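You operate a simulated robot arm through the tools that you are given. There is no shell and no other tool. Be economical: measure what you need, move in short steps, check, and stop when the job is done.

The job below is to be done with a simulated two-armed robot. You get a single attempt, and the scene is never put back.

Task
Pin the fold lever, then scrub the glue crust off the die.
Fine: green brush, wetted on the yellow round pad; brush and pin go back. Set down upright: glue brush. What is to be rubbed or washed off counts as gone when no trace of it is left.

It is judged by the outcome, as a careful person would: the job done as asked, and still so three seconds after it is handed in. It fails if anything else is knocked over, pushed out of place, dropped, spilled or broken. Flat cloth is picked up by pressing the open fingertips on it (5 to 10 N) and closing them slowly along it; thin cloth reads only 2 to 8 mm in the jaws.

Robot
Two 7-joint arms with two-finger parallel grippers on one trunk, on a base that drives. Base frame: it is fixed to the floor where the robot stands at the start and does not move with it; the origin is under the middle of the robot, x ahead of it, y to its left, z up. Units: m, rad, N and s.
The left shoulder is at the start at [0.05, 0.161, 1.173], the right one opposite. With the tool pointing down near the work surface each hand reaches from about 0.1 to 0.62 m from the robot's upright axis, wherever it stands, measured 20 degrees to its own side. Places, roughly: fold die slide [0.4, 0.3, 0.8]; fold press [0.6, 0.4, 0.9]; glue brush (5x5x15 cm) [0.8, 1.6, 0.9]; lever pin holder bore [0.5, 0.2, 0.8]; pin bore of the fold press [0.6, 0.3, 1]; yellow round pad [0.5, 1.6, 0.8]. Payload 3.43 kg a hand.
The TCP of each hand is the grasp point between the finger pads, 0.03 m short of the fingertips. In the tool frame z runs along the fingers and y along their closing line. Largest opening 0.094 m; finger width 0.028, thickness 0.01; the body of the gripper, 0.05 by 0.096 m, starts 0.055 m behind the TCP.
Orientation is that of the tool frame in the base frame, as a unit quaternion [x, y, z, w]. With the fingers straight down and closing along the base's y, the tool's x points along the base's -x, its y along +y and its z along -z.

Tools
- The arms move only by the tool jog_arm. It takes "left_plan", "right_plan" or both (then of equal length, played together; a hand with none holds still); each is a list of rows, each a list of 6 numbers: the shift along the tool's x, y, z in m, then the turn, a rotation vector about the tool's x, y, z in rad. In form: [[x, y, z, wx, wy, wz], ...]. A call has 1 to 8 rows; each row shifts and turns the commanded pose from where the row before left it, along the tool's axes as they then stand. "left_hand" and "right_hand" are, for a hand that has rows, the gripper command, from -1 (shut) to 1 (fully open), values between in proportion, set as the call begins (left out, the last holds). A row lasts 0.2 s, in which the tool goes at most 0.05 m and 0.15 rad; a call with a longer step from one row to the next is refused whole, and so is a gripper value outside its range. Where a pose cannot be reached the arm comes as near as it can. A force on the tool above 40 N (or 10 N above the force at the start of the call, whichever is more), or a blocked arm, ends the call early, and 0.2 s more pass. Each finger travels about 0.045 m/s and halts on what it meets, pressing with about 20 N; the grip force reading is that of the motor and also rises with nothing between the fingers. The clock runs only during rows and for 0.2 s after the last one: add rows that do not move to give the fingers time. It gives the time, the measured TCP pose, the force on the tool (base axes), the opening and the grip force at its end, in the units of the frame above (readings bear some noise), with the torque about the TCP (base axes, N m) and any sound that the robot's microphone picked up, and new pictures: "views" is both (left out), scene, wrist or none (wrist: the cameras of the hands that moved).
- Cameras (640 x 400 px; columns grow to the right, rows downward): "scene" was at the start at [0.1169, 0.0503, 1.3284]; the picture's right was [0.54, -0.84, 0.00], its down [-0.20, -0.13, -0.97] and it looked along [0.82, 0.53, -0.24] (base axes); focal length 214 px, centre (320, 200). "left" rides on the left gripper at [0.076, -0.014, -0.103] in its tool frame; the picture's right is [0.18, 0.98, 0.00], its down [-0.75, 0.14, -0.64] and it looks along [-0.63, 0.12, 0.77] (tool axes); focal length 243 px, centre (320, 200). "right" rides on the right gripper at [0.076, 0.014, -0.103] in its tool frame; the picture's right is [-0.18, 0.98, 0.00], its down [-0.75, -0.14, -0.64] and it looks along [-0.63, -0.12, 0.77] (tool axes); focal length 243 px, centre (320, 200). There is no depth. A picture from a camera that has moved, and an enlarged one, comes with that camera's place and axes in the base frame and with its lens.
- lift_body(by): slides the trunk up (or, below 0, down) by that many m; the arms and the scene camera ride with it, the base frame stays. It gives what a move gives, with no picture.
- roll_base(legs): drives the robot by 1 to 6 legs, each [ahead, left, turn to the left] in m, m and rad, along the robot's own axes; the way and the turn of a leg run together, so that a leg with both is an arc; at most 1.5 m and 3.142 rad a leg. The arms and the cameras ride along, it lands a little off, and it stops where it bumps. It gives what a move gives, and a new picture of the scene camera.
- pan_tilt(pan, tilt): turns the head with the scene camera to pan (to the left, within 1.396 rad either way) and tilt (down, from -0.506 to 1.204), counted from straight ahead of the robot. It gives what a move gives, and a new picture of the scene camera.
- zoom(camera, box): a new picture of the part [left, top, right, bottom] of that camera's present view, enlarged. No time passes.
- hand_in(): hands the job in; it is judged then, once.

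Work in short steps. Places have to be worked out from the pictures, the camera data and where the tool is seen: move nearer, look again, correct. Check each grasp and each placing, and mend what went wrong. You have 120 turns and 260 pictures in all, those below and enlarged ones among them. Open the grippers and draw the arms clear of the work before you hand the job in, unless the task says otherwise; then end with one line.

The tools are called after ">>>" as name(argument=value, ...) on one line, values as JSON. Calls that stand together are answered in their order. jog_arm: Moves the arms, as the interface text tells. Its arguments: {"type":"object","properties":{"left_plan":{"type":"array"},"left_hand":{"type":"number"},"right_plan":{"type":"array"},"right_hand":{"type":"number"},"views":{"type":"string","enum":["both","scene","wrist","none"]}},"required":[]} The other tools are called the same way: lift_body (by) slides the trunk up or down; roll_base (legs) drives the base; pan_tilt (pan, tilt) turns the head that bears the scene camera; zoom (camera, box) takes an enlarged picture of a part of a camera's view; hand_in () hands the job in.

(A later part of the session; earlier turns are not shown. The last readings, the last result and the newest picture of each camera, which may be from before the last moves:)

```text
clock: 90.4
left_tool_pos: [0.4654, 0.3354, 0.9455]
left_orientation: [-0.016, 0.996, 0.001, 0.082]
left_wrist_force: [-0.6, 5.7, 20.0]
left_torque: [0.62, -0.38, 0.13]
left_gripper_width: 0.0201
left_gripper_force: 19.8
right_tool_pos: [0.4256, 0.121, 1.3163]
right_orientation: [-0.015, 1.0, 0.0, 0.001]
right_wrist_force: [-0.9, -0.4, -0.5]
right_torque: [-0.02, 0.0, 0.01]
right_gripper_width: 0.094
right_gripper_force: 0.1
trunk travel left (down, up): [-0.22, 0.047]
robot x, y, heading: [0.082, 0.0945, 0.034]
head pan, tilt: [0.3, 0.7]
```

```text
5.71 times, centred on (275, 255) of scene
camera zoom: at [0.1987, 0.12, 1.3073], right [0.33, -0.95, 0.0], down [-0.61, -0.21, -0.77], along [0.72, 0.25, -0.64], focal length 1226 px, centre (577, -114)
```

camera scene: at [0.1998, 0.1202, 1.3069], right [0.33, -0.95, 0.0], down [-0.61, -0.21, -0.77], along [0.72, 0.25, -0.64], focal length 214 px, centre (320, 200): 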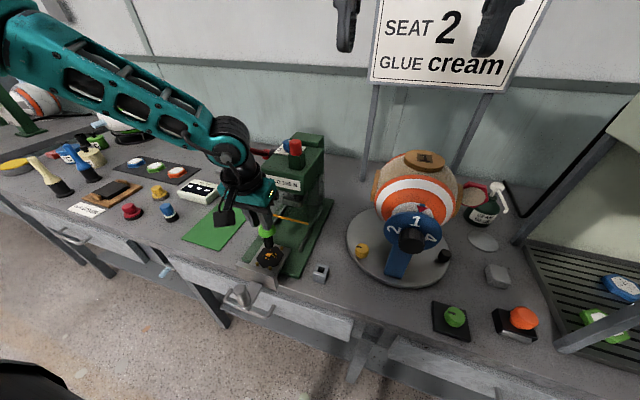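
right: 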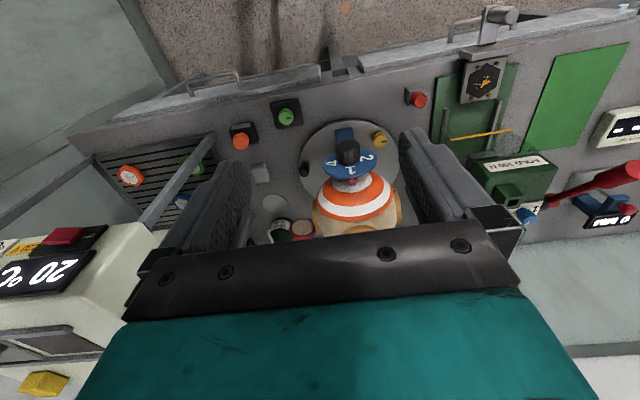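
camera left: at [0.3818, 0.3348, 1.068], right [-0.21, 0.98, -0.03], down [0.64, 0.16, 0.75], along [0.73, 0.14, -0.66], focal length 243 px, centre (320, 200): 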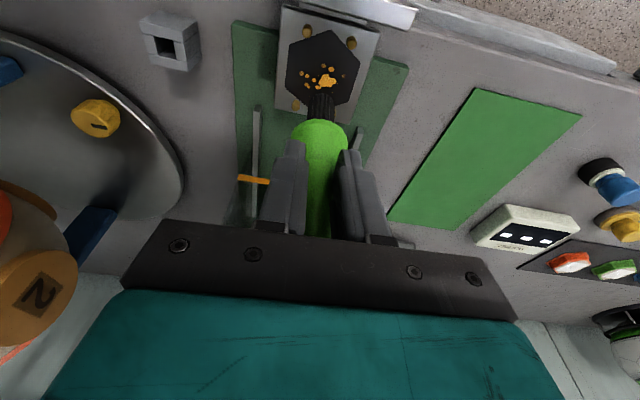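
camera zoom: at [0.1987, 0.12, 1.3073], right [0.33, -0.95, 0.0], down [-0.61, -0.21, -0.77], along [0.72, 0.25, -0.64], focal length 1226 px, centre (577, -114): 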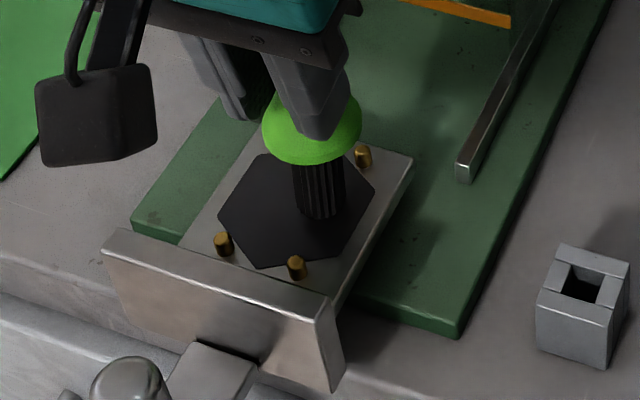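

It looks clean. For safety against faint traces I make another pass at this strip and a bit ahead, then drag lightly back so the slide returns to its outer stop.

>>> jog_arm(left_plan=[[0, 0.015, 0, 0, 0, 0], [0, 0.015, 0, 0, 0, 0], [-0.0049, 0, 0.0002, 0, 0, 0], [0, -0.015, 0, 0, 0, 0], [0, -0.012, 0, 0, 0, 0], [0.0099, 0.01, -0.001, 0, 0, 0], [0.0099, 0, -0.0015, 0, 0, 0], [0, 0.015, 0, 0, 0, 0]], views="none")

>>> jog_arm(left_plan=[[0, 0, -0.01, 0, 0, 0], [-0.004, 0, -0.04, 0, 0, 0], [0, 0.03, -0.04, 0, 0, 0], [0, 0.03, -0.04, 0, 0, 0], [0, 0.03, -0.04, 0, 0, 0], [0, 0, 0, 0, 0, 0]], views="none")

>>> zoom(camera="left", box=[180, 0, 360, 160])

>>> zoom(camera="scene", box=[240, 220, 310, 290])

```text
clock: 92.2
left_tool_pos: [0.4471, 0.3607, 0.9472]
left_orientation: [-0.015, 0.997, 0.0, 0.081]
left_wrist_force: [-1.2, -7.6, 20.6]
left_torque: [-0.67, -0.33, -0.15]
left_gripper_width: 0.0203
left_gripper_force: 20.1
right_tool_pos: [0.4255, 0.1208, 1.3161]
right_orientation: [-0.016, 1.0, 0.002, 0.001]
right_wrist_force: [-0.4, 0.6, 0.0]
right_torque: [-0.02, 0.01, 0.01]
right_gripper_width: 0.0942
right_gripper_force: 0.0
trunk travel left (down, up): [-0.22, 0.047]
robot x, y, heading: [0.0758, 0.0877, 0.03]
head pan, tilt: [0.3, 0.7]
```

```text
clock: 93.6
left_tool_pos: [0.4227, 0.4525, 1.1155]
left_orientation: [-0.016, 0.997, 0.001, 0.079]
left_wrist_force: [0.4, -0.1, -0.2]
left_torque: [0.02, 0.0, 0.01]
left_gripper_width: 0.0196
left_gripper_force: 19.9
right_tool_pos: [0.4286, 0.1214, 1.3167]
right_orientation: [-0.016, 1.0, 0.002, 0.0]
right_wrist_force: [-0.9, -0.2, 0.4]
right_torque: [-0.04, 0.03, -0.01]
right_gripper_width: 0.094
right_gripper_force: 0.0
trunk travel left (down, up): [-0.22, 0.047]
robot x, y, heading: [0.0791, 0.0914, 0.034]
head pan, tilt: [0.3, 0.7]
```

```text
2.50 times, centred on (270, 80) of left
camera zoom: at [0.3314, 0.4345, 1.2044], right [-0.21, 0.98, -0.03], down [0.64, 0.16, 0.75], along [0.74, 0.14, -0.66], focal length 606 px, centre (445, 500)
```

zoom: 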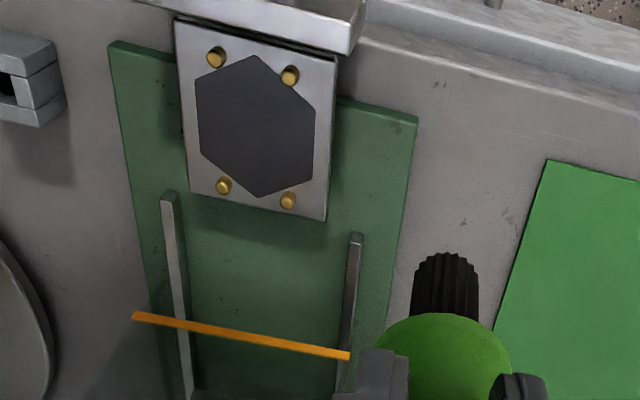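

```text
5.71 times, centred on (275, 255) of scene
camera zoom: at [0.2004, 0.1199, 1.3068], right [0.33, -0.95, 0.0], down [-0.61, -0.21, -0.76], along [0.72, 0.25, -0.64], focal length 1226 px, centre (577, -114)
```

zoom: 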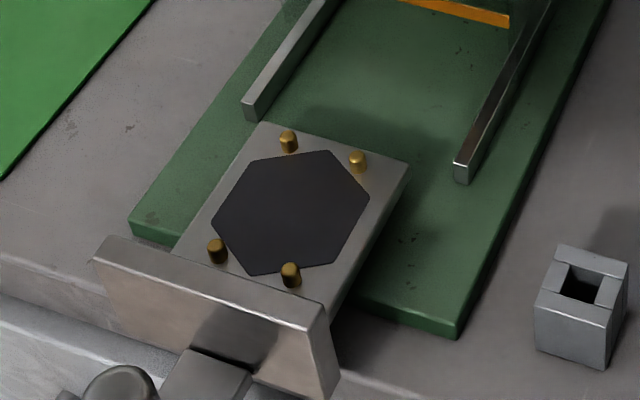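

The die looks entirely clean and the slide is back where it began. One more enlarged check for faint traces.

>>> zoom(camera="left", box=[225, 10, 285, 90])

>>> zoom(camera="scene", box=[252, 240, 292, 275])

```text
5.00 times, centred on (255, 50) of left
camera zoom: at [0.3314, 0.4345, 1.2044], right [-0.21, 0.98, -0.03], down [0.64, 0.16, 0.75], along [0.74, 0.14, -0.66], focal length 1213 px, centre (645, 950)
```

zoom: 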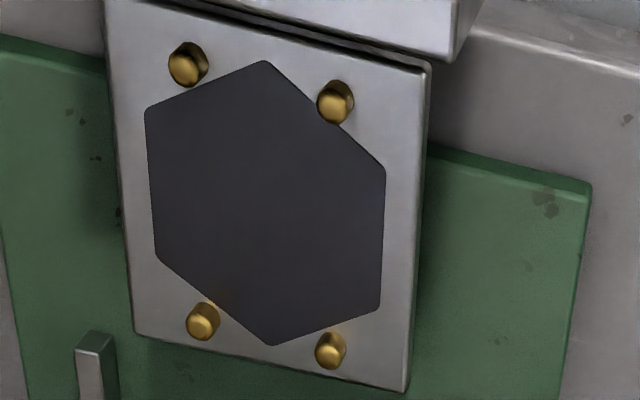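

```text
11.43 times, centred on (272, 258) of scene
camera zoom: at [0.2004, 0.1199, 1.3068], right [0.33, -0.95, 0.0], down [-0.61, -0.21, -0.76], along [0.72, 0.25, -0.64], focal length 2451 px, centre (869, -457)
```

zoom: 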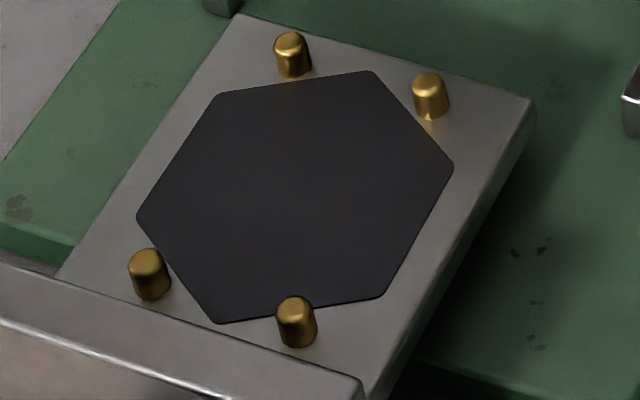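

Die is spotless. Next, the pin: I'll use the right hand, so I raise the brush hand and shift the base left so the right arm faces the press.

>>> jog_arm(left_plan=[[-0.006, 0, -0.04, 0, 0, 0], [-0.006, 0, -0.04, 0, 0, 0], [-0.006, 0.02, -0.04, 0, 0, 0], [0, 0.03, 0, 0, 0, 0], [0, 0, 0, 0, 0, 0]], views="none")

>>> roll_base(legs=[[0.02, 0.36, -0.033]])

```text
clock: 94.8
left_tool_pos: [0.4206, 0.4997, 1.2392]
left_orientation: [-0.016, 0.997, 0.002, 0.08]
left_wrist_force: [0.4, 1.0, -1.2]
left_torque: [0.02, 0.02, 0.01]
left_gripper_width: 0.0196
left_gripper_force: 20.0
right_tool_pos: [0.4278, 0.1199, 1.316]
right_orientation: [-0.015, 1.0, 0.001, 0.0]
right_wrist_force: [0.4, -0.4, -0.1]
right_torque: [0.03, 0.02, 0.0]
right_gripper_width: 0.0942
right_gripper_force: 0.2
trunk travel left (down, up): [-0.22, 0.047]
robot x, y, heading: [0.0835, 0.0914, 0.027]
head pan, tilt: [0.3, 0.7]
```

```text
clock: 98.5
left_tool_pos: [0.4521, 0.8485, 1.2369]
left_orientation: [0.004, 0.997, 0.0, 0.08]
left_wrist_force: [-0.1, 1.3, -0.5]
left_torque: [-0.01, 0.02, 0.01]
left_gripper_width: 0.0197
left_gripper_force: 19.9
right_tool_pos: [0.4437, 0.4699, 1.3156]
right_orientation: [0.004, 1.0, 0.0, 0.0]
right_wrist_force: [0.0, 0.2, -0.5]
right_torque: [0.03, -0.03, -0.02]
right_gripper_width: 0.0941
right_gripper_force: 0.0
trunk travel left (down, up): [-0.22, 0.047]
robot x, y, heading: [0.0935, 0.4505, -0.006]
head pan, tilt: [0.3, 0.7]
camera scene: at [0.2167, 0.4769, 1.3069], right [0.29, -0.96, 0.0], down [-0.62, -0.19, -0.76], along [0.73, 0.22, -0.64], focal length 214 px, centre (320, 200)
```

scene: 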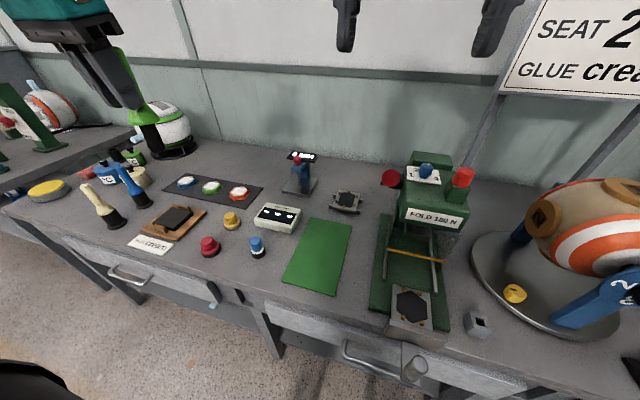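

Now the right hand goes above the pin (cap near 0.606, 0.320, top ~1.10), with fingers at moderate opening.

>>> jog_arm(right_plan=[[-0.0326, -0.0298, 0, 0, 0, 0], [-0.0326, -0.0298, 0, 0, 0, 0], [-0.0326, -0.0298, 0, 0, 0, 0], [-0.0326, -0.0298, 0, 0, 0, 0], [-0.0326, -0.0298, 0, 0, 0, 0], [0, 0, 0.04, 0, 0, 0], [0, 0, 0.04, 0, 0, 0], [0, 0, 0.04, 0, 0, 0]], right_hand=0.1, views="wrist")

>>> pan_tilt(pan=-0.1, tilt=0.6)

```text
clock: 100.3
left_tool_pos: [0.4522, 0.8479, 1.2369]
left_orientation: [0.003, 0.997, 0.0, 0.079]
left_wrist_force: [0.7, -0.2, -1.0]
left_torque: [-0.02, -0.01, 0.01]
left_gripper_width: 0.0195
left_gripper_force: 20.2
right_tool_pos: [0.6057, 0.3191, 1.1953]
right_orientation: [0.004, 1.0, 0.001, -0.001]
right_wrist_force: [0.5, -0.1, -0.7]
right_torque: [-0.02, -0.01, -0.04]
right_gripper_width: 0.0516
right_gripper_force: 0.0
trunk travel left (down, up): [-0.22, 0.047]
robot x, y, heading: [0.097, 0.4492, -0.012]
head pan, tilt: [0.3, 0.7]
camera right: at [0.5298, 0.3335, 1.2971], right [0.19, 0.98, 0.0], down [0.75, -0.15, 0.64], along [0.63, -0.12, -0.77], focal length 243 px, centre (320, 200)
```

right: 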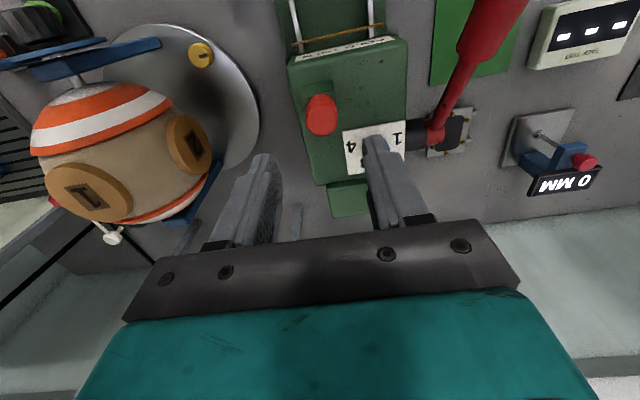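

```text
clock: 101.2
left_tool_pos: [0.453, 0.8478, 1.2375]
left_orientation: [0.003, 0.997, 0.0, 0.081]
left_wrist_force: [0.6, -1.0, -0.3]
left_torque: [-0.01, 0.0, -0.01]
left_gripper_width: 0.02
left_gripper_force: 19.9
right_tool_pos: [0.6056, 0.3181, 1.1969]
right_orientation: [0.003, 1.0, 0.001, 0.0]
right_wrist_force: [0.4, 0.6, -0.3]
right_torque: [-0.01, -0.01, 0.01]
right_gripper_width: 0.0522
right_gripper_force: 0.1
trunk travel left (down, up): [-0.22, 0.047]
robot x, y, heading: [0.0971, 0.4534, -0.008]
head pan, tilt: [-0.099, 0.6]
camera scene: at [0.2233, 0.4429, 1.3155], right [-0.11, -0.99, 0.0], down [-0.56, 0.06, -0.82], along [0.82, -0.09, -0.57], focal length 214 px, centre (320, 200)
```

scene: 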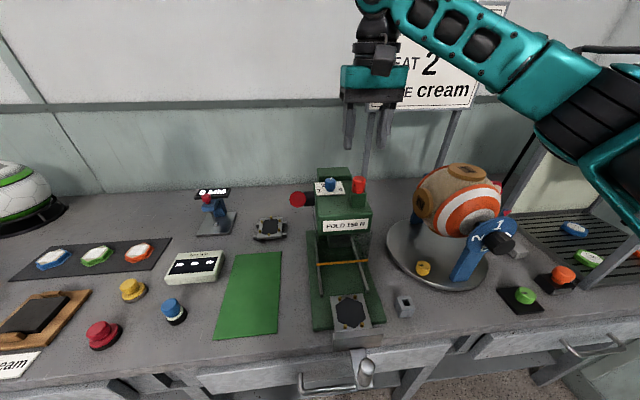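

The right camera puts the cap at (0.605, 0.320), right under the hand. I lower 7 cm and check.

>>> jog_arm(right_plan=[[0, 0.001, 0.035, 0, 0, 0], [0, 0, 0.033, 0, 0, 0], [0, 0, 0, 0, 0, 0]], views="wrist")

>>> zoom(camera="scene", box=[310, 120, 410, 220])

```text
clock: 102.0
left_tool_pos: [0.4523, 0.8487, 1.2369]
left_orientation: [0.004, 0.997, -0.001, 0.08]
left_wrist_force: [-1.0, -0.6, 0.2]
left_torque: [0.01, 0.0, -0.03]
left_gripper_width: 0.0195
left_gripper_force: 19.8
right_tool_pos: [0.6051, 0.3206, 1.1264]
right_orientation: [0.004, 1.0, 0.001, 0.0]
right_wrist_force: [0.3, 0.6, -0.1]
right_torque: [-0.02, -0.01, 0.0]
right_gripper_width: 0.0519
right_gripper_force: 0.1
trunk travel left (down, up): [-0.22, 0.047]
robot x, y, heading: [0.0979, 0.4534, -0.004]
head pan, tilt: [-0.099, 0.6]
camera right: at [0.5288, 0.3348, 1.2275], right [0.19, 0.98, 0.0], down [0.75, -0.15, 0.64], along [0.63, -0.12, -0.77], focal length 243 px, centre (320, 200)
```

right: 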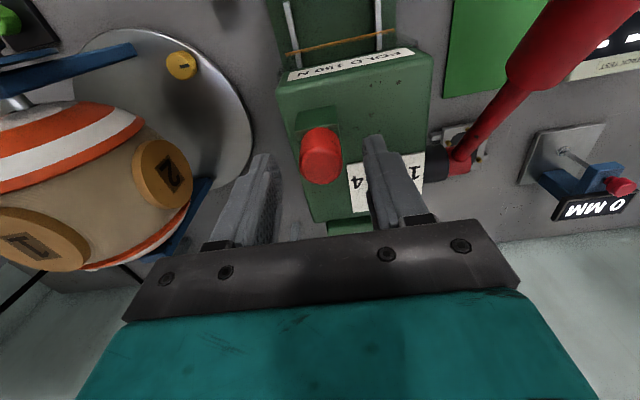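

```text
4.00 times, centred on (360, 170) of scene
camera zoom: at [0.2231, 0.4429, 1.3155], right [-0.11, -0.99, 0.0], down [-0.56, 0.06, -0.83], along [0.82, -0.09, -0.56], focal length 858 px, centre (160, 320)
```

zoom: 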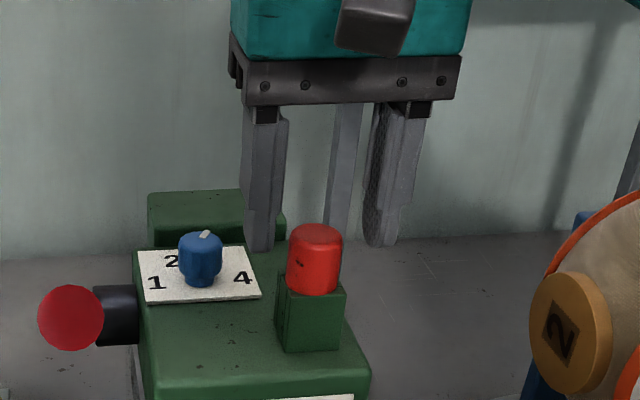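

Aligned. I lower 21 mm to straddle the cap.

>>> jog_arm(right_plan=[[0, 0, 0.012, 0, 0, 0], [0, 0, 0.01, 0, 0, 0], [0, 0, 0, 0, 0, 0]], views="none")

>>> jog_arm(right_plan=[[0, 0, 0, 0, 0, 0], [0, 0, 0, 0, 0, 0], [0, 0, 0, 0, 0, 0], [0, 0, 0, 0, 0, 0]], right_hand=-1, views="wrist")

>>> zoom(camera="scene", box=[310, 120, 410, 220])

```text
clock: 102.8
left_tool_pos: [0.4523, 0.8496, 1.2367]
left_orientation: [0.004, 0.997, 0.0, 0.08]
left_wrist_force: [-0.7, -0.7, 0.7]
left_torque: [-0.02, 0.02, -0.01]
left_gripper_width: 0.0197
left_gripper_force: 19.6
right_tool_pos: [0.6056, 0.3198, 1.1052]
right_orientation: [0.003, 1.0, 0.001, 0.0]
right_wrist_force: [0.4, 0.4, 0.0]
right_torque: [0.0, -0.02, 0.02]
right_gripper_width: 0.0518
right_gripper_force: 0.1
trunk travel left (down, up): [-0.22, 0.047]
robot x, y, heading: [0.0958, 0.4527, -0.001]
head pan, tilt: [-0.099, 0.6]
```

```text
clock: 103.8
left_tool_pos: [0.4525, 0.8481, 1.236]
left_orientation: [0.004, 0.997, 0.0, 0.08]
left_wrist_force: [0.8, 0.2, -0.3]
left_torque: [0.0, 0.0, 0.01]
left_gripper_width: 0.0199
left_gripper_force: 20.2
right_tool_pos: [0.6046, 0.3206, 1.1052]
right_orientation: [0.003, 1.0, 0.001, -0.001]
right_wrist_force: [-0.2, -0.9, 0.5]
right_torque: [-0.04, 0.0, 0.0]
right_gripper_width: 0.0271
right_gripper_force: 20.5
trunk travel left (down, up): [-0.22, 0.047]
robot x, y, heading: [0.0934, 0.4522, -0.007]
head pan, tilt: [-0.099, 0.6]
camera right: at [0.5293, 0.3347, 1.2063], right [0.19, 0.98, 0.0], down [0.75, -0.15, 0.64], along [0.63, -0.12, -0.77], focal length 243 px, centre (320, 200)
```

right: 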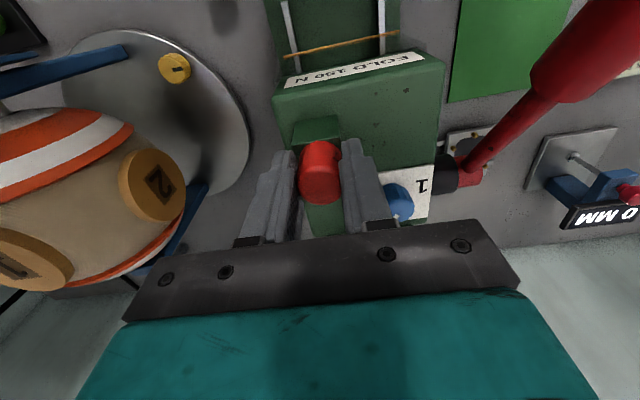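

```text
4.00 times, centred on (360, 170) of scene
camera zoom: at [0.2232, 0.4428, 1.3155], right [-0.11, -0.99, 0.0], down [-0.56, 0.06, -0.83], along [0.82, -0.09, -0.56], focal length 858 px, centre (160, 320)
```

zoom: 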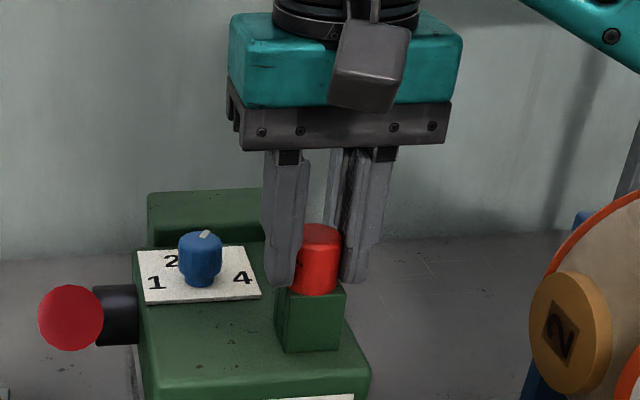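

Pin gripped (27 mm). I lift it straight out 10 cm and move over to the holder.

>>> jog_arm(right_plan=[[0, 0, -0.03, 0, 0, 0], [0, 0, -0.035, 0, 0, 0], [0, 0, -0.035, 0, 0, 0], [0.033, -0.026, 0, 0, 0, 0], [0.033, -0.026, 0, 0, 0, 0], [0.033, -0.026, 0, 0, 0, 0], [0.0305, -0.027, 0, 0, 0, 0], [0, 0, 0, 0, 0, 0]])

>>> zoom(camera="scene", box=[360, 250, 450, 340])

```text
clock: 105.6
left_tool_pos: [0.4528, 0.8482, 1.2375]
left_orientation: [0.003, 0.997, 0.0, 0.079]
left_wrist_force: [-0.3, 0.2, -1.0]
left_torque: [-0.02, 0.04, 0.01]
left_gripper_width: 0.0198
left_gripper_force: 20.3
right_tool_pos: [0.474, 0.2157, 1.2059]
right_orientation: [0.004, 1.0, 0.001, -0.001]
right_wrist_force: [-0.4, -0.7, -0.3]
right_torque: [-0.02, 0.0, 0.01]
right_gripper_width: 0.0269
right_gripper_force: 19.9
trunk travel left (down, up): [-0.22, 0.047]
robot x, y, heading: [0.0958, 0.4544, -0.007]
head pan, tilt: [-0.099, 0.6]
camera scene: at [0.2236, 0.4431, 1.3154], right [-0.11, -0.99, 0.0], down [-0.56, 0.06, -0.82], along [0.82, -0.09, -0.57], focal length 214 px, centre (320, 200)
camera right: at [0.3976, 0.2304, 1.3071], right [0.19, 0.98, 0.0], down [0.75, -0.15, 0.64], along [0.63, -0.12, -0.77], focal length 243 px, centre (320, 200)
```

scene: 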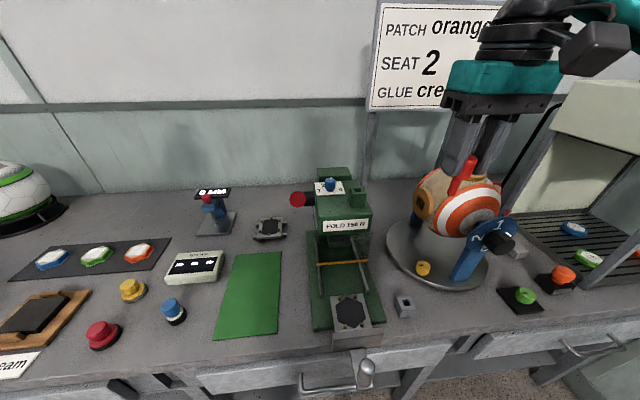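
right: 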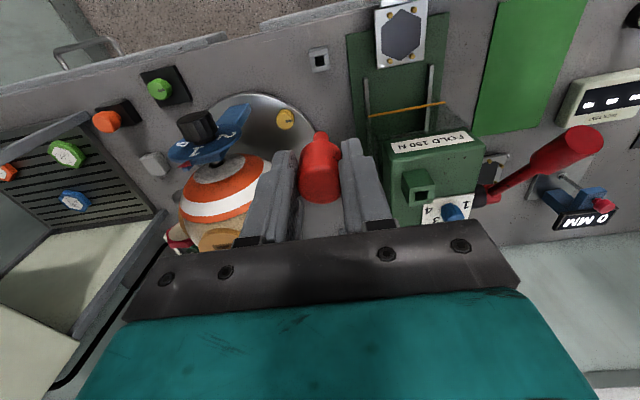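

```text
4.44 times, centred on (405, 295) of scene
camera zoom: at [0.2236, 0.4431, 1.3154], right [-0.11, -0.99, 0.0], down [-0.56, 0.06, -0.82], along [0.82, -0.09, -0.57], focal length 953 px, centre (-58, -222)
```

zoom: 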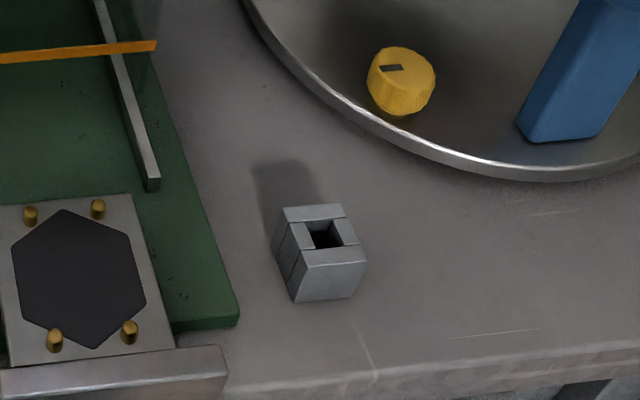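

The holder is in sight and the hand is at its earlier seat position. I lower until the tip is ~2 cm above the holder.

>>> jog_arm(right_plan=[[-0.0015, 0, 0.045, 0, 0, 0], [0, 0, 0.045, 0, 0, 0], [0, 0, 0.045, 0, 0, 0], [0, 0, 0.045, 0, 0, 0], [0, 0, 0.045, 0, 0, 0], [0, 0, 0.045, 0, 0, 0], [0, 0, 0.015, 0, 0, 0], [0, 0, 0, 0, 0, 0]])

>>> zoom(camera="scene", box=[370, 240, 440, 310])

>>> zoom(camera="right", box=[260, 70, 380, 190])

```text
clock: 107.4
left_tool_pos: [0.4525, 0.8479, 1.2371]
left_orientation: [0.003, 0.997, 0.0, 0.08]
left_wrist_force: [-0.4, -0.7, 0.0]
left_torque: [0.03, 0.03, -0.02]
left_gripper_width: 0.0199
left_gripper_force: 20.3
right_tool_pos: [0.4766, 0.2166, 0.9203]
right_orientation: [0.003, 1.0, 0.001, 0.0]
right_wrist_force: [-0.7, 0.0, -0.5]
right_torque: [-0.02, -0.02, 0.0]
right_gripper_width: 0.0268
right_gripper_force: 19.5
trunk travel left (down, up): [-0.22, 0.047]
robot x, y, heading: [0.0937, 0.4542, -0.007]
head pan, tilt: [-0.099, 0.6]
camera scene: at [0.2233, 0.4428, 1.3155], right [-0.11, -0.99, 0.0], down [-0.56, 0.06, -0.83], along [0.82, -0.09, -0.56], focal length 214 px, centre (320, 200)
camera right: at [0.4, 0.2318, 1.0216], right [0.19, 0.98, 0.0], down [0.75, -0.15, 0.64], along [0.63, -0.12, -0.77], focal length 243 px, centre (320, 200)
```

scene: 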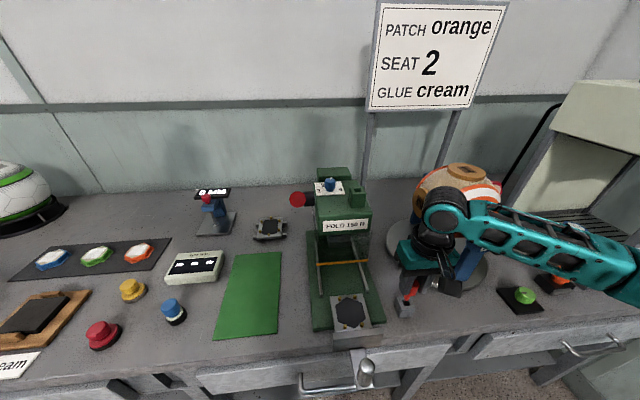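
right: 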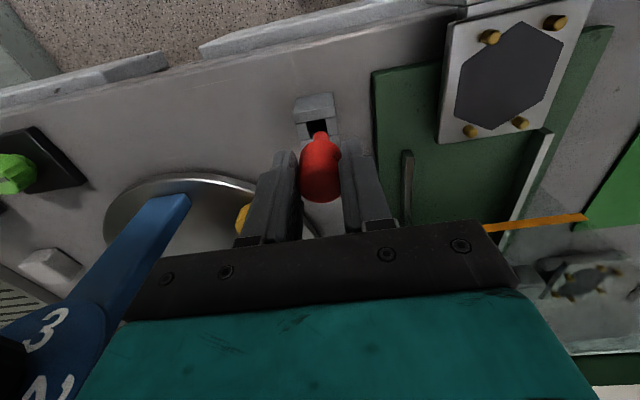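

```text
5.71 times, centred on (405, 275) of scene
camera zoom: at [0.2233, 0.4428, 1.3155], right [-0.11, -0.99, 0.0], down [-0.56, 0.06, -0.83], along [0.82, -0.09, -0.56], focal length 1226 px, centre (-166, -229)
```

zoom: 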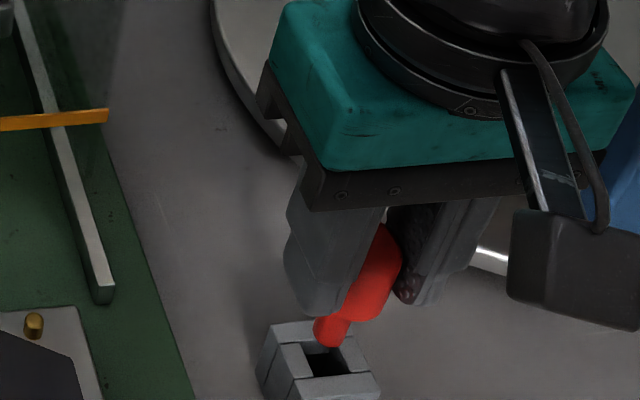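

```text
3.33 times, centred on (320, 130) of right
camera zoom: at [0.4, 0.2318, 1.0216], right [0.19, 0.98, 0.0], down [0.75, -0.15, 0.64], along [0.63, -0.12, -0.77], focal length 809 px, centre (320, 433)
```

zoom: 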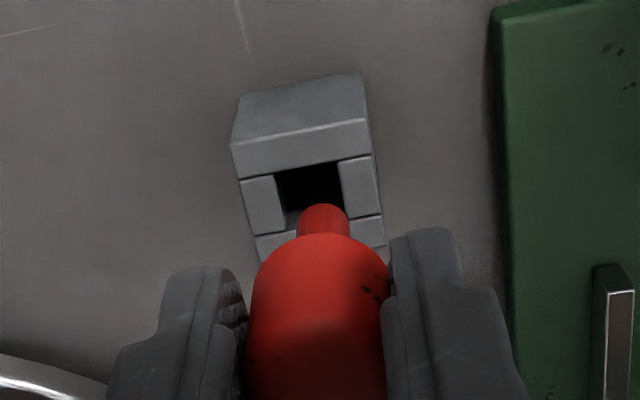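

Relative views say the bore is ~2 mm to the right of the tip. I correct that and lower 15 mm to just above the rim, then look.

>>> jog_arm(right_plan=[[0, -0.002, 0.007, 0, 0, 0], [0, 0, 0.008, 0, 0, 0], [0, 0, 0, 0, 0, 0]], views="none")

>>> zoom(camera="scene", box=[380, 260, 430, 310])

>>> zoom(camera="right", box=[260, 70, 380, 190])

```text
clock: 108.2
left_tool_pos: [0.4512, 0.8481, 1.2378]
left_orientation: [0.003, 0.997, -0.001, 0.081]
left_wrist_force: [0.7, 1.0, 0.3]
left_torque: [0.02, 0.03, 0.02]
left_gripper_width: 0.0197
left_gripper_force: 20.5
right_tool_pos: [0.4759, 0.214, 0.9059]
right_orientation: [0.004, 1.0, 0.001, 0.001]
right_wrist_force: [0.6, -1.0, -0.3]
right_torque: [-0.01, -0.01, 0.02]
right_gripper_width: 0.0266
right_gripper_force: 20.1
trunk travel left (down, up): [-0.22, 0.047]
robot x, y, heading: [0.0991, 0.4562, -0.004]
head pan, tilt: [-0.099, 0.6]
```

```text
8.00 times, centred on (405, 285) of scene
camera zoom: at [0.2233, 0.4428, 1.3155], right [-0.11, -0.99, 0.0], down [-0.56, 0.06, -0.83], along [0.82, -0.09, -0.56], focal length 1716 px, centre (-360, -480)
```

zoom: 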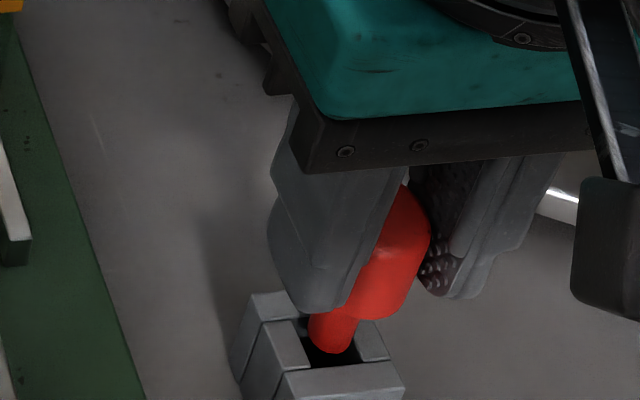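

```text
3.33 times, centred on (320, 130) of right
camera zoom: at [0.3999, 0.2292, 1.0074], right [0.19, 0.98, 0.0], down [0.75, -0.15, 0.64], along [0.63, -0.12, -0.77], focal length 809 px, centre (320, 433)
```

zoom: 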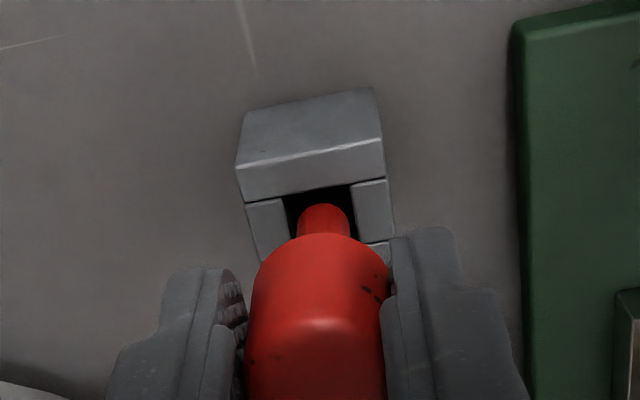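

Shank looks centred in the opening. I lower 12 mm watching forces.

>>> jog_arm(right_plan=[[0, 0, 0.004, 0, 0, 0], [0, 0, 0.004, 0, 0, 0], [0, 0, 0.004, 0, 0, 0], [0, 0, 0, 0, 0, 0]], views="none")

>>> zoom(camera="scene", box=[380, 260, 430, 310])

>>> zoom(camera="right", box=[260, 70, 380, 190])

```text
clock: 109.2
left_tool_pos: [0.452, 0.8496, 1.2374]
left_orientation: [0.004, 0.997, -0.001, 0.08]
left_wrist_force: [0.5, -0.9, -0.8]
left_torque: [0.0, -0.01, -0.02]
left_gripper_width: 0.0197
left_gripper_force: 20.3
right_tool_pos: [0.4769, 0.2145, 0.8929]
right_orientation: [0.003, 1.0, 0.001, 0.001]
right_wrist_force: [-1.1, -0.3, -0.5]
right_torque: [0.01, 0.0, 0.01]
right_gripper_width: 0.0267
right_gripper_force: 19.8
trunk travel left (down, up): [-0.22, 0.047]
robot x, y, heading: [0.0979, 0.449, -0.005]
head pan, tilt: [-0.099, 0.6]
```

```text
8.00 times, centred on (405, 285) of scene
camera zoom: at [0.2233, 0.4428, 1.3155], right [-0.11, -0.99, 0.0], down [-0.56, 0.06, -0.83], along [0.82, -0.09, -0.56], focal length 1716 px, centre (-360, -480)
```

zoom: 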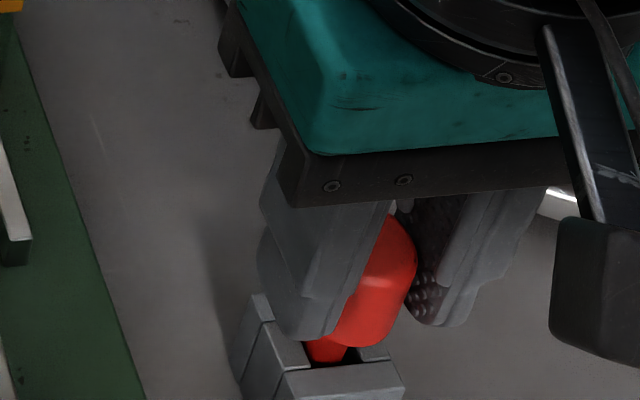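

```text
3.33 times, centred on (320, 130) of right
camera zoom: at [0.4, 0.2294, 0.9942], right [0.19, 0.98, 0.0], down [0.75, -0.15, 0.64], along [0.63, -0.12, -0.77], focal length 809 px, centre (320, 433)
```

zoom: 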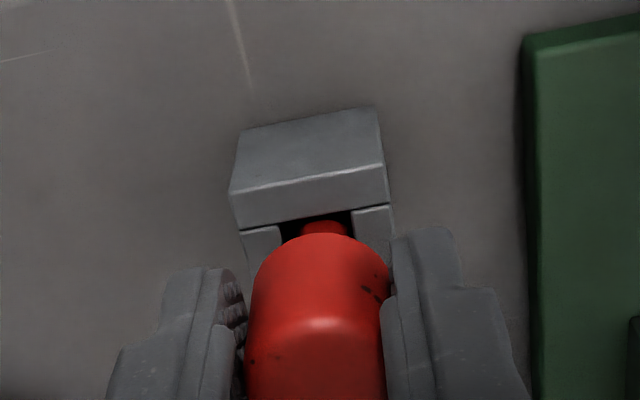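

It is entering freely. I lower the remaining ~20 mm in small steps.

>>> jog_arm(right_plan=[[0, 0, 0.005, 0, 0, 0], [0, 0, 0.005, 0, 0, 0], [0, 0, 0.004, 0, 0, 0], [0, 0, 0.004, 0, 0, 0], [0, 0, 0.002, 0, 0, 0], [0, 0, 0, 0, 0, 0]], views="none")

>>> zoom(camera="scene", box=[380, 260, 430, 310])

>>> zoom(camera="right", box=[260, 70, 380, 190])

```text
clock: 110.6
left_tool_pos: [0.4523, 0.85, 1.2366]
left_orientation: [0.004, 0.997, 0.0, 0.08]
left_wrist_force: [-0.6, -0.5, -0.5]
left_torque: [0.0, -0.02, -0.04]
left_gripper_width: 0.0196
left_gripper_force: 19.9
right_tool_pos: [0.4757, 0.2148, 0.8738]
right_orientation: [0.004, 1.0, 0.001, -0.001]
right_wrist_force: [-0.5, 0.2, 0.6]
right_torque: [-0.04, 0.03, 0.01]
right_gripper_width: 0.0266
right_gripper_force: 19.8
trunk travel left (down, up): [-0.22, 0.047]
robot x, y, heading: [0.0949, 0.4543, -0.005]
head pan, tilt: [-0.099, 0.6]
```

```text
8.00 times, centred on (405, 285) of scene
camera zoom: at [0.2233, 0.4428, 1.3155], right [-0.11, -0.99, 0.0], down [-0.56, 0.06, -0.83], along [0.82, -0.09, -0.56], focal length 1716 px, centre (-360, -480)
```

zoom: 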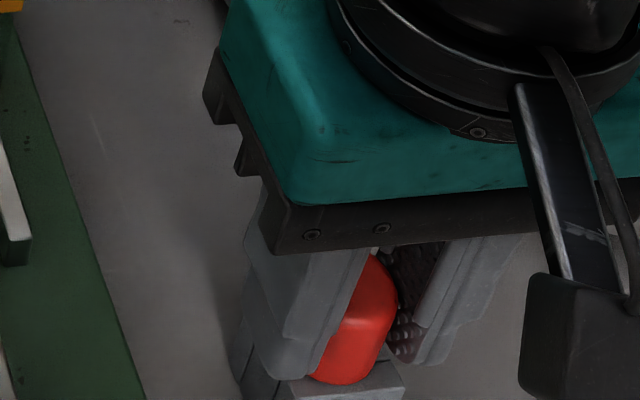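

```text
3.33 times, centred on (320, 130) of right
camera zoom: at [0.3999, 0.23, 0.9749], right [0.19, 0.98, 0.0], down [0.75, -0.15, 0.64], along [0.63, -0.12, -0.77], focal length 809 px, centre (320, 433)
```

zoom: 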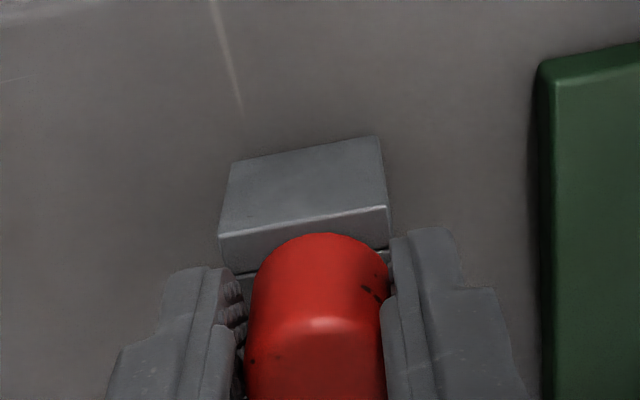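

Nearly seated. I lower 3 mm more, then release and rise.

>>> jog_arm(right_plan=[[0, 0, 0.0015, 0, 0, 0], [0, 0, 0.0015, 0, 0, 0], [0, 0, 0, 0, 0, 0]], views="none")

>>> jog_arm(right_plan=[[0, 0, 0, 0, 0, 0], [0, 0, 0, 0, 0, 0], [0, 0, 0, 0, 0, 0]], right_hand=0, views="none")

>>> jog_arm(right_plan=[[0, 0, -0.03, 0, 0, 0], [0, 0, -0.045, 0, 0, 0], [0, 0, -0.045, 0, 0, 0], [0, 0, -0.045, 0, 0, 0], [0, 0, -0.045, 0, 0, 0], [0, 0, -0.045, 0, 0, 0], [0, 0, -0.045, 0, 0, 0], [0, 0, -0.045, 0, 0, 0]])

>>> zoom(camera="scene", box=[360, 250, 450, 340])

```text
clock: 111.4
left_tool_pos: [0.4511, 0.8478, 1.2379]
left_orientation: [0.003, 0.997, -0.001, 0.081]
left_wrist_force: [-0.9, 0.0, 0.5]
left_torque: [0.02, 0.01, 0.04]
left_gripper_width: 0.0199
left_gripper_force: 19.5
right_tool_pos: [0.4768, 0.2153, 0.8719]
right_orientation: [0.004, 1.0, 0.001, 0.001]
right_wrist_force: [-2.3, 0.0, 7.2]
right_torque: [-0.08, 0.11, 0.06]
right_gripper_width: 0.0269
right_gripper_force: 20.3
trunk travel left (down, up): [-0.22, 0.047]
robot x, y, heading: [0.0943, 0.4518, -0.007]
head pan, tilt: [-0.099, 0.6]
```

```text
clock: 112.2
left_tool_pos: [0.4518, 0.8486, 1.2361]
left_orientation: [0.003, 0.997, 0.0, 0.079]
left_wrist_force: [1.1, -0.2, -1.4]
left_torque: [0.01, -0.02, -0.03]
left_gripper_width: 0.0201
left_gripper_force: 19.7
right_tool_pos: [0.4766, 0.2137, 0.8712]
right_orientation: [0.003, 1.0, 0.001, 0.0]
right_wrist_force: [-0.2, 0.3, -0.3]
right_torque: [-0.02, 0.0, 0.0]
right_gripper_width: 0.047
right_gripper_force: 0.2
trunk travel left (down, up): [-0.22, 0.047]
robot x, y, heading: [0.0995, 0.4554, -0.012]
head pan, tilt: [-0.099, 0.6]
```

```text
clock: 114.0
left_tool_pos: [0.4524, 0.8488, 1.2376]
left_orientation: [0.004, 0.997, -0.001, 0.08]
left_wrist_force: [0.0, 0.4, -1.0]
left_torque: [-0.02, 0.02, -0.02]
left_gripper_width: 0.0195
left_gripper_force: 20.2
right_tool_pos: [0.477, 0.2144, 1.2163]
right_orientation: [0.005, 1.0, 0.001, -0.001]
right_wrist_force: [-0.8, 0.4, 0.1]
right_torque: [0.0, 0.04, -0.01]
right_gripper_width: 0.0474
right_gripper_force: 0.1
trunk travel left (down, up): [-0.22, 0.047]
robot x, y, heading: [0.0969, 0.4528, -0.003]
head pan, tilt: [-0.099, 0.6]
camera scene: at [0.2228, 0.4432, 1.3155], right [-0.11, -0.99, 0.0], down [-0.56, 0.06, -0.83], along [0.82, -0.09, -0.56], focal length 214 px, centre (320, 200)
camera right: at [0.4012, 0.2291, 1.3162], right [0.19, 0.98, 0.0], down [0.75, -0.15, 0.64], along [0.63, -0.12, -0.77], focal length 243 px, centre (320, 200)
```

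scene: 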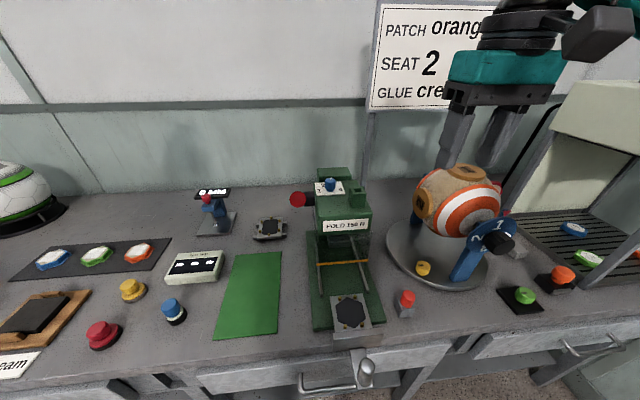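
right: 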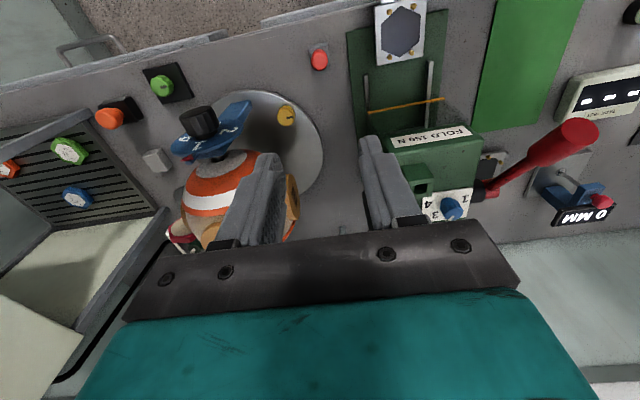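

```text
4.44 times, centred on (405, 295) of scene
camera zoom: at [0.2228, 0.4432, 1.3155], right [-0.11, -0.99, 0.0], down [-0.56, 0.06, -0.83], along [0.82, -0.09, -0.56], focal length 953 px, centre (-58, -222)
```

zoom: 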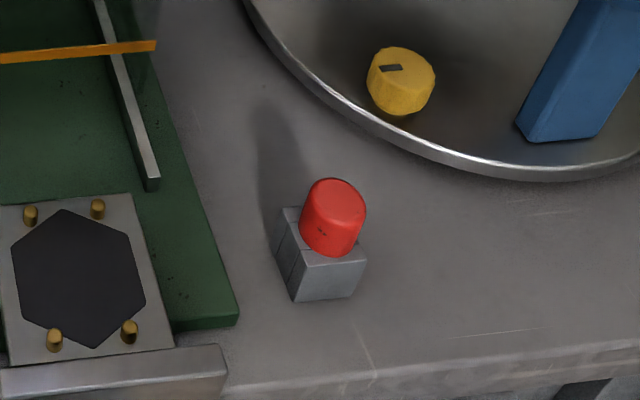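

The pin is fully seated in its holder. Now for the brush: I tuck the right hand back, drive left, and turn the robot ~0.7 rad to the right so the left shoulder is nearer the cup.

>>> jog_arm(right_plan=[[0.045, 0, -0.02, 0, 0, 0], [0.045, 0, -0.02, 0, 0, 0], [0.045, 0, -0.02, 0, 0, 0], [0, 0, 0, 0, 0, 0]], views="none")

>>> roll_base(legs=[[-0.06, 0.65, 0], [0, 0, -0.7]])

```text
clock: 115.0
left_tool_pos: [0.4533, 0.8487, 1.237]
left_orientation: [0.004, 0.997, 0.0, 0.079]
left_wrist_force: [0.1, 0.2, -0.5]
left_torque: [0.02, -0.03, 0.0]
left_gripper_width: 0.0198
left_gripper_force: 19.6
right_tool_pos: [0.3424, 0.2152, 1.2745]
right_orientation: [0.003, 1.0, 0.002, -0.001]
right_wrist_force: [0.3, 0.0, 0.4]
right_torque: [-0.02, 0.01, 0.0]
right_gripper_width: 0.0469
right_gripper_force: 0.1
trunk travel left (down, up): [-0.22, 0.047]
robot x, y, heading: [0.0947, 0.4531, -0.005]
head pan, tilt: [-0.099, 0.6]
```

```text
clock: 123.0
left_tool_pos: [0.5723, 1.1636, 1.2381]
left_orientation: [0.353, 0.932, -0.029, 0.075]
left_wrist_force: [0.6, 0.2, -0.6]
left_torque: [0.01, 0.02, 0.0]
left_gripper_width: 0.0198
left_gripper_force: 19.8
right_tool_pos: [0.0725, 0.759, 1.275]
right_orientation: [0.356, 0.935, 0.001, 0.0]
right_wrist_force: [-0.8, 0.6, -0.1]
right_torque: [0.0, 0.0, -0.03]
right_gripper_width: 0.047
right_gripper_force: 0.0
trunk travel left (down, up): [-0.22, 0.047]
robot x, y, heading: [0.0406, 1.0992, -0.723]
head pan, tilt: [-0.099, 0.6]
camera scene: at [0.1327, 1.007, 1.3155], right [-0.73, -0.68, 0.0], down [-0.38, 0.41, -0.83], along [0.56, -0.6, -0.56], focal length 214 px, centre (320, 200)
```

scene: 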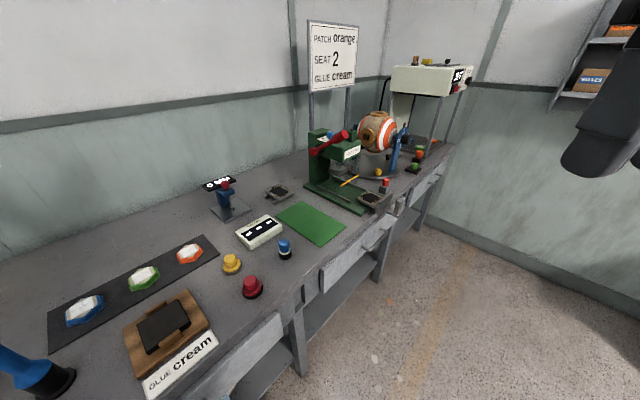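

Turned fine. Now I drive to about (0.11, 1.52) and turn the head toward the cup.

>>> roll_base(legs=[[-0.2255, 0.361, 0]])

>>> pan_tilt(pan=0.85, tilt=0.6)

```text
clock: 126.7
left_tool_pos: [0.639, 1.5755, 1.2369]
left_orientation: [0.355, 0.931, -0.029, 0.075]
left_wrist_force: [-0.2, 0.0, -0.6]
left_torque: [0.01, 0.02, 0.0]
left_gripper_width: 0.0198
left_gripper_force: 20.0
right_tool_pos: [0.1378, 1.1717, 1.2753]
right_orientation: [0.356, 0.935, 0.001, 0.001]
right_wrist_force: [0.0, -0.5, -0.6]
right_torque: [-0.01, 0.01, -0.01]
right_gripper_width: 0.047
right_gripper_force: 0.1
trunk travel left (down, up): [-0.22, 0.047]
robot x, y, heading: [0.1093, 1.5099, -0.728]
head pan, tilt: [-0.099, 0.6]
camera scene: at [0.1995, 1.4204, 1.3155], right [-0.74, -0.68, 0.0], down [-0.38, 0.42, -0.83], along [0.56, -0.61, -0.56], focal length 214 px, centre (320, 200)
```

scene: 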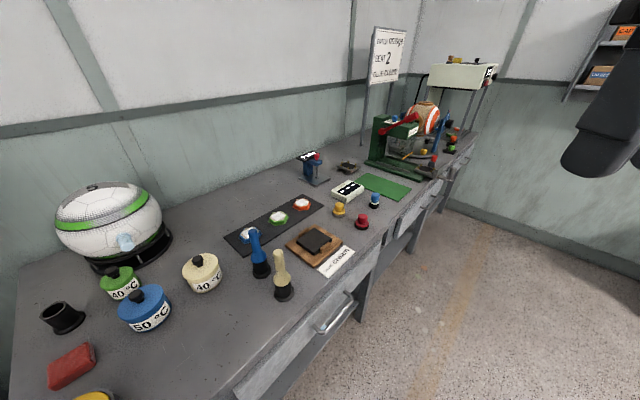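

```text
clock: 127.9
left_tool_pos: [0.6385, 1.576, 1.2369]
left_orientation: [0.355, 0.931, -0.029, 0.075]
left_wrist_force: [0.1, 0.1, -0.5]
left_torque: [0.03, 0.05, 0.05]
left_gripper_width: 0.0196
left_gripper_force: 20.2
right_tool_pos: [0.1375, 1.1723, 1.2767]
right_orientation: [0.356, 0.934, 0.001, 0.0]
right_wrist_force: [-1.1, -0.9, 0.0]
right_torque: [0.02, 0.0, 0.01]
right_gripper_width: 0.047
right_gripper_force: 0.2
trunk travel left (down, up): [-0.22, 0.047]
robot x, y, heading: [0.1099, 1.5086, -0.732]
head pan, tilt: [0.85, 0.6]
camera scene: at [0.2273, 1.496, 1.3155], right [0.12, -0.99, 0.0], down [-0.56, -0.07, -0.83], along [0.82, 0.1, -0.56], focal length 214 px, centre (320, 200)
```

scene: 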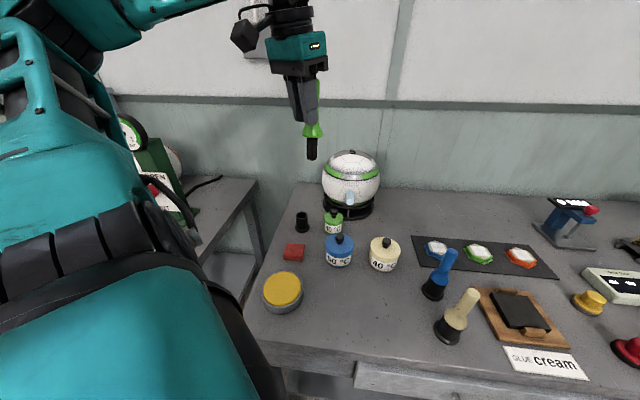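

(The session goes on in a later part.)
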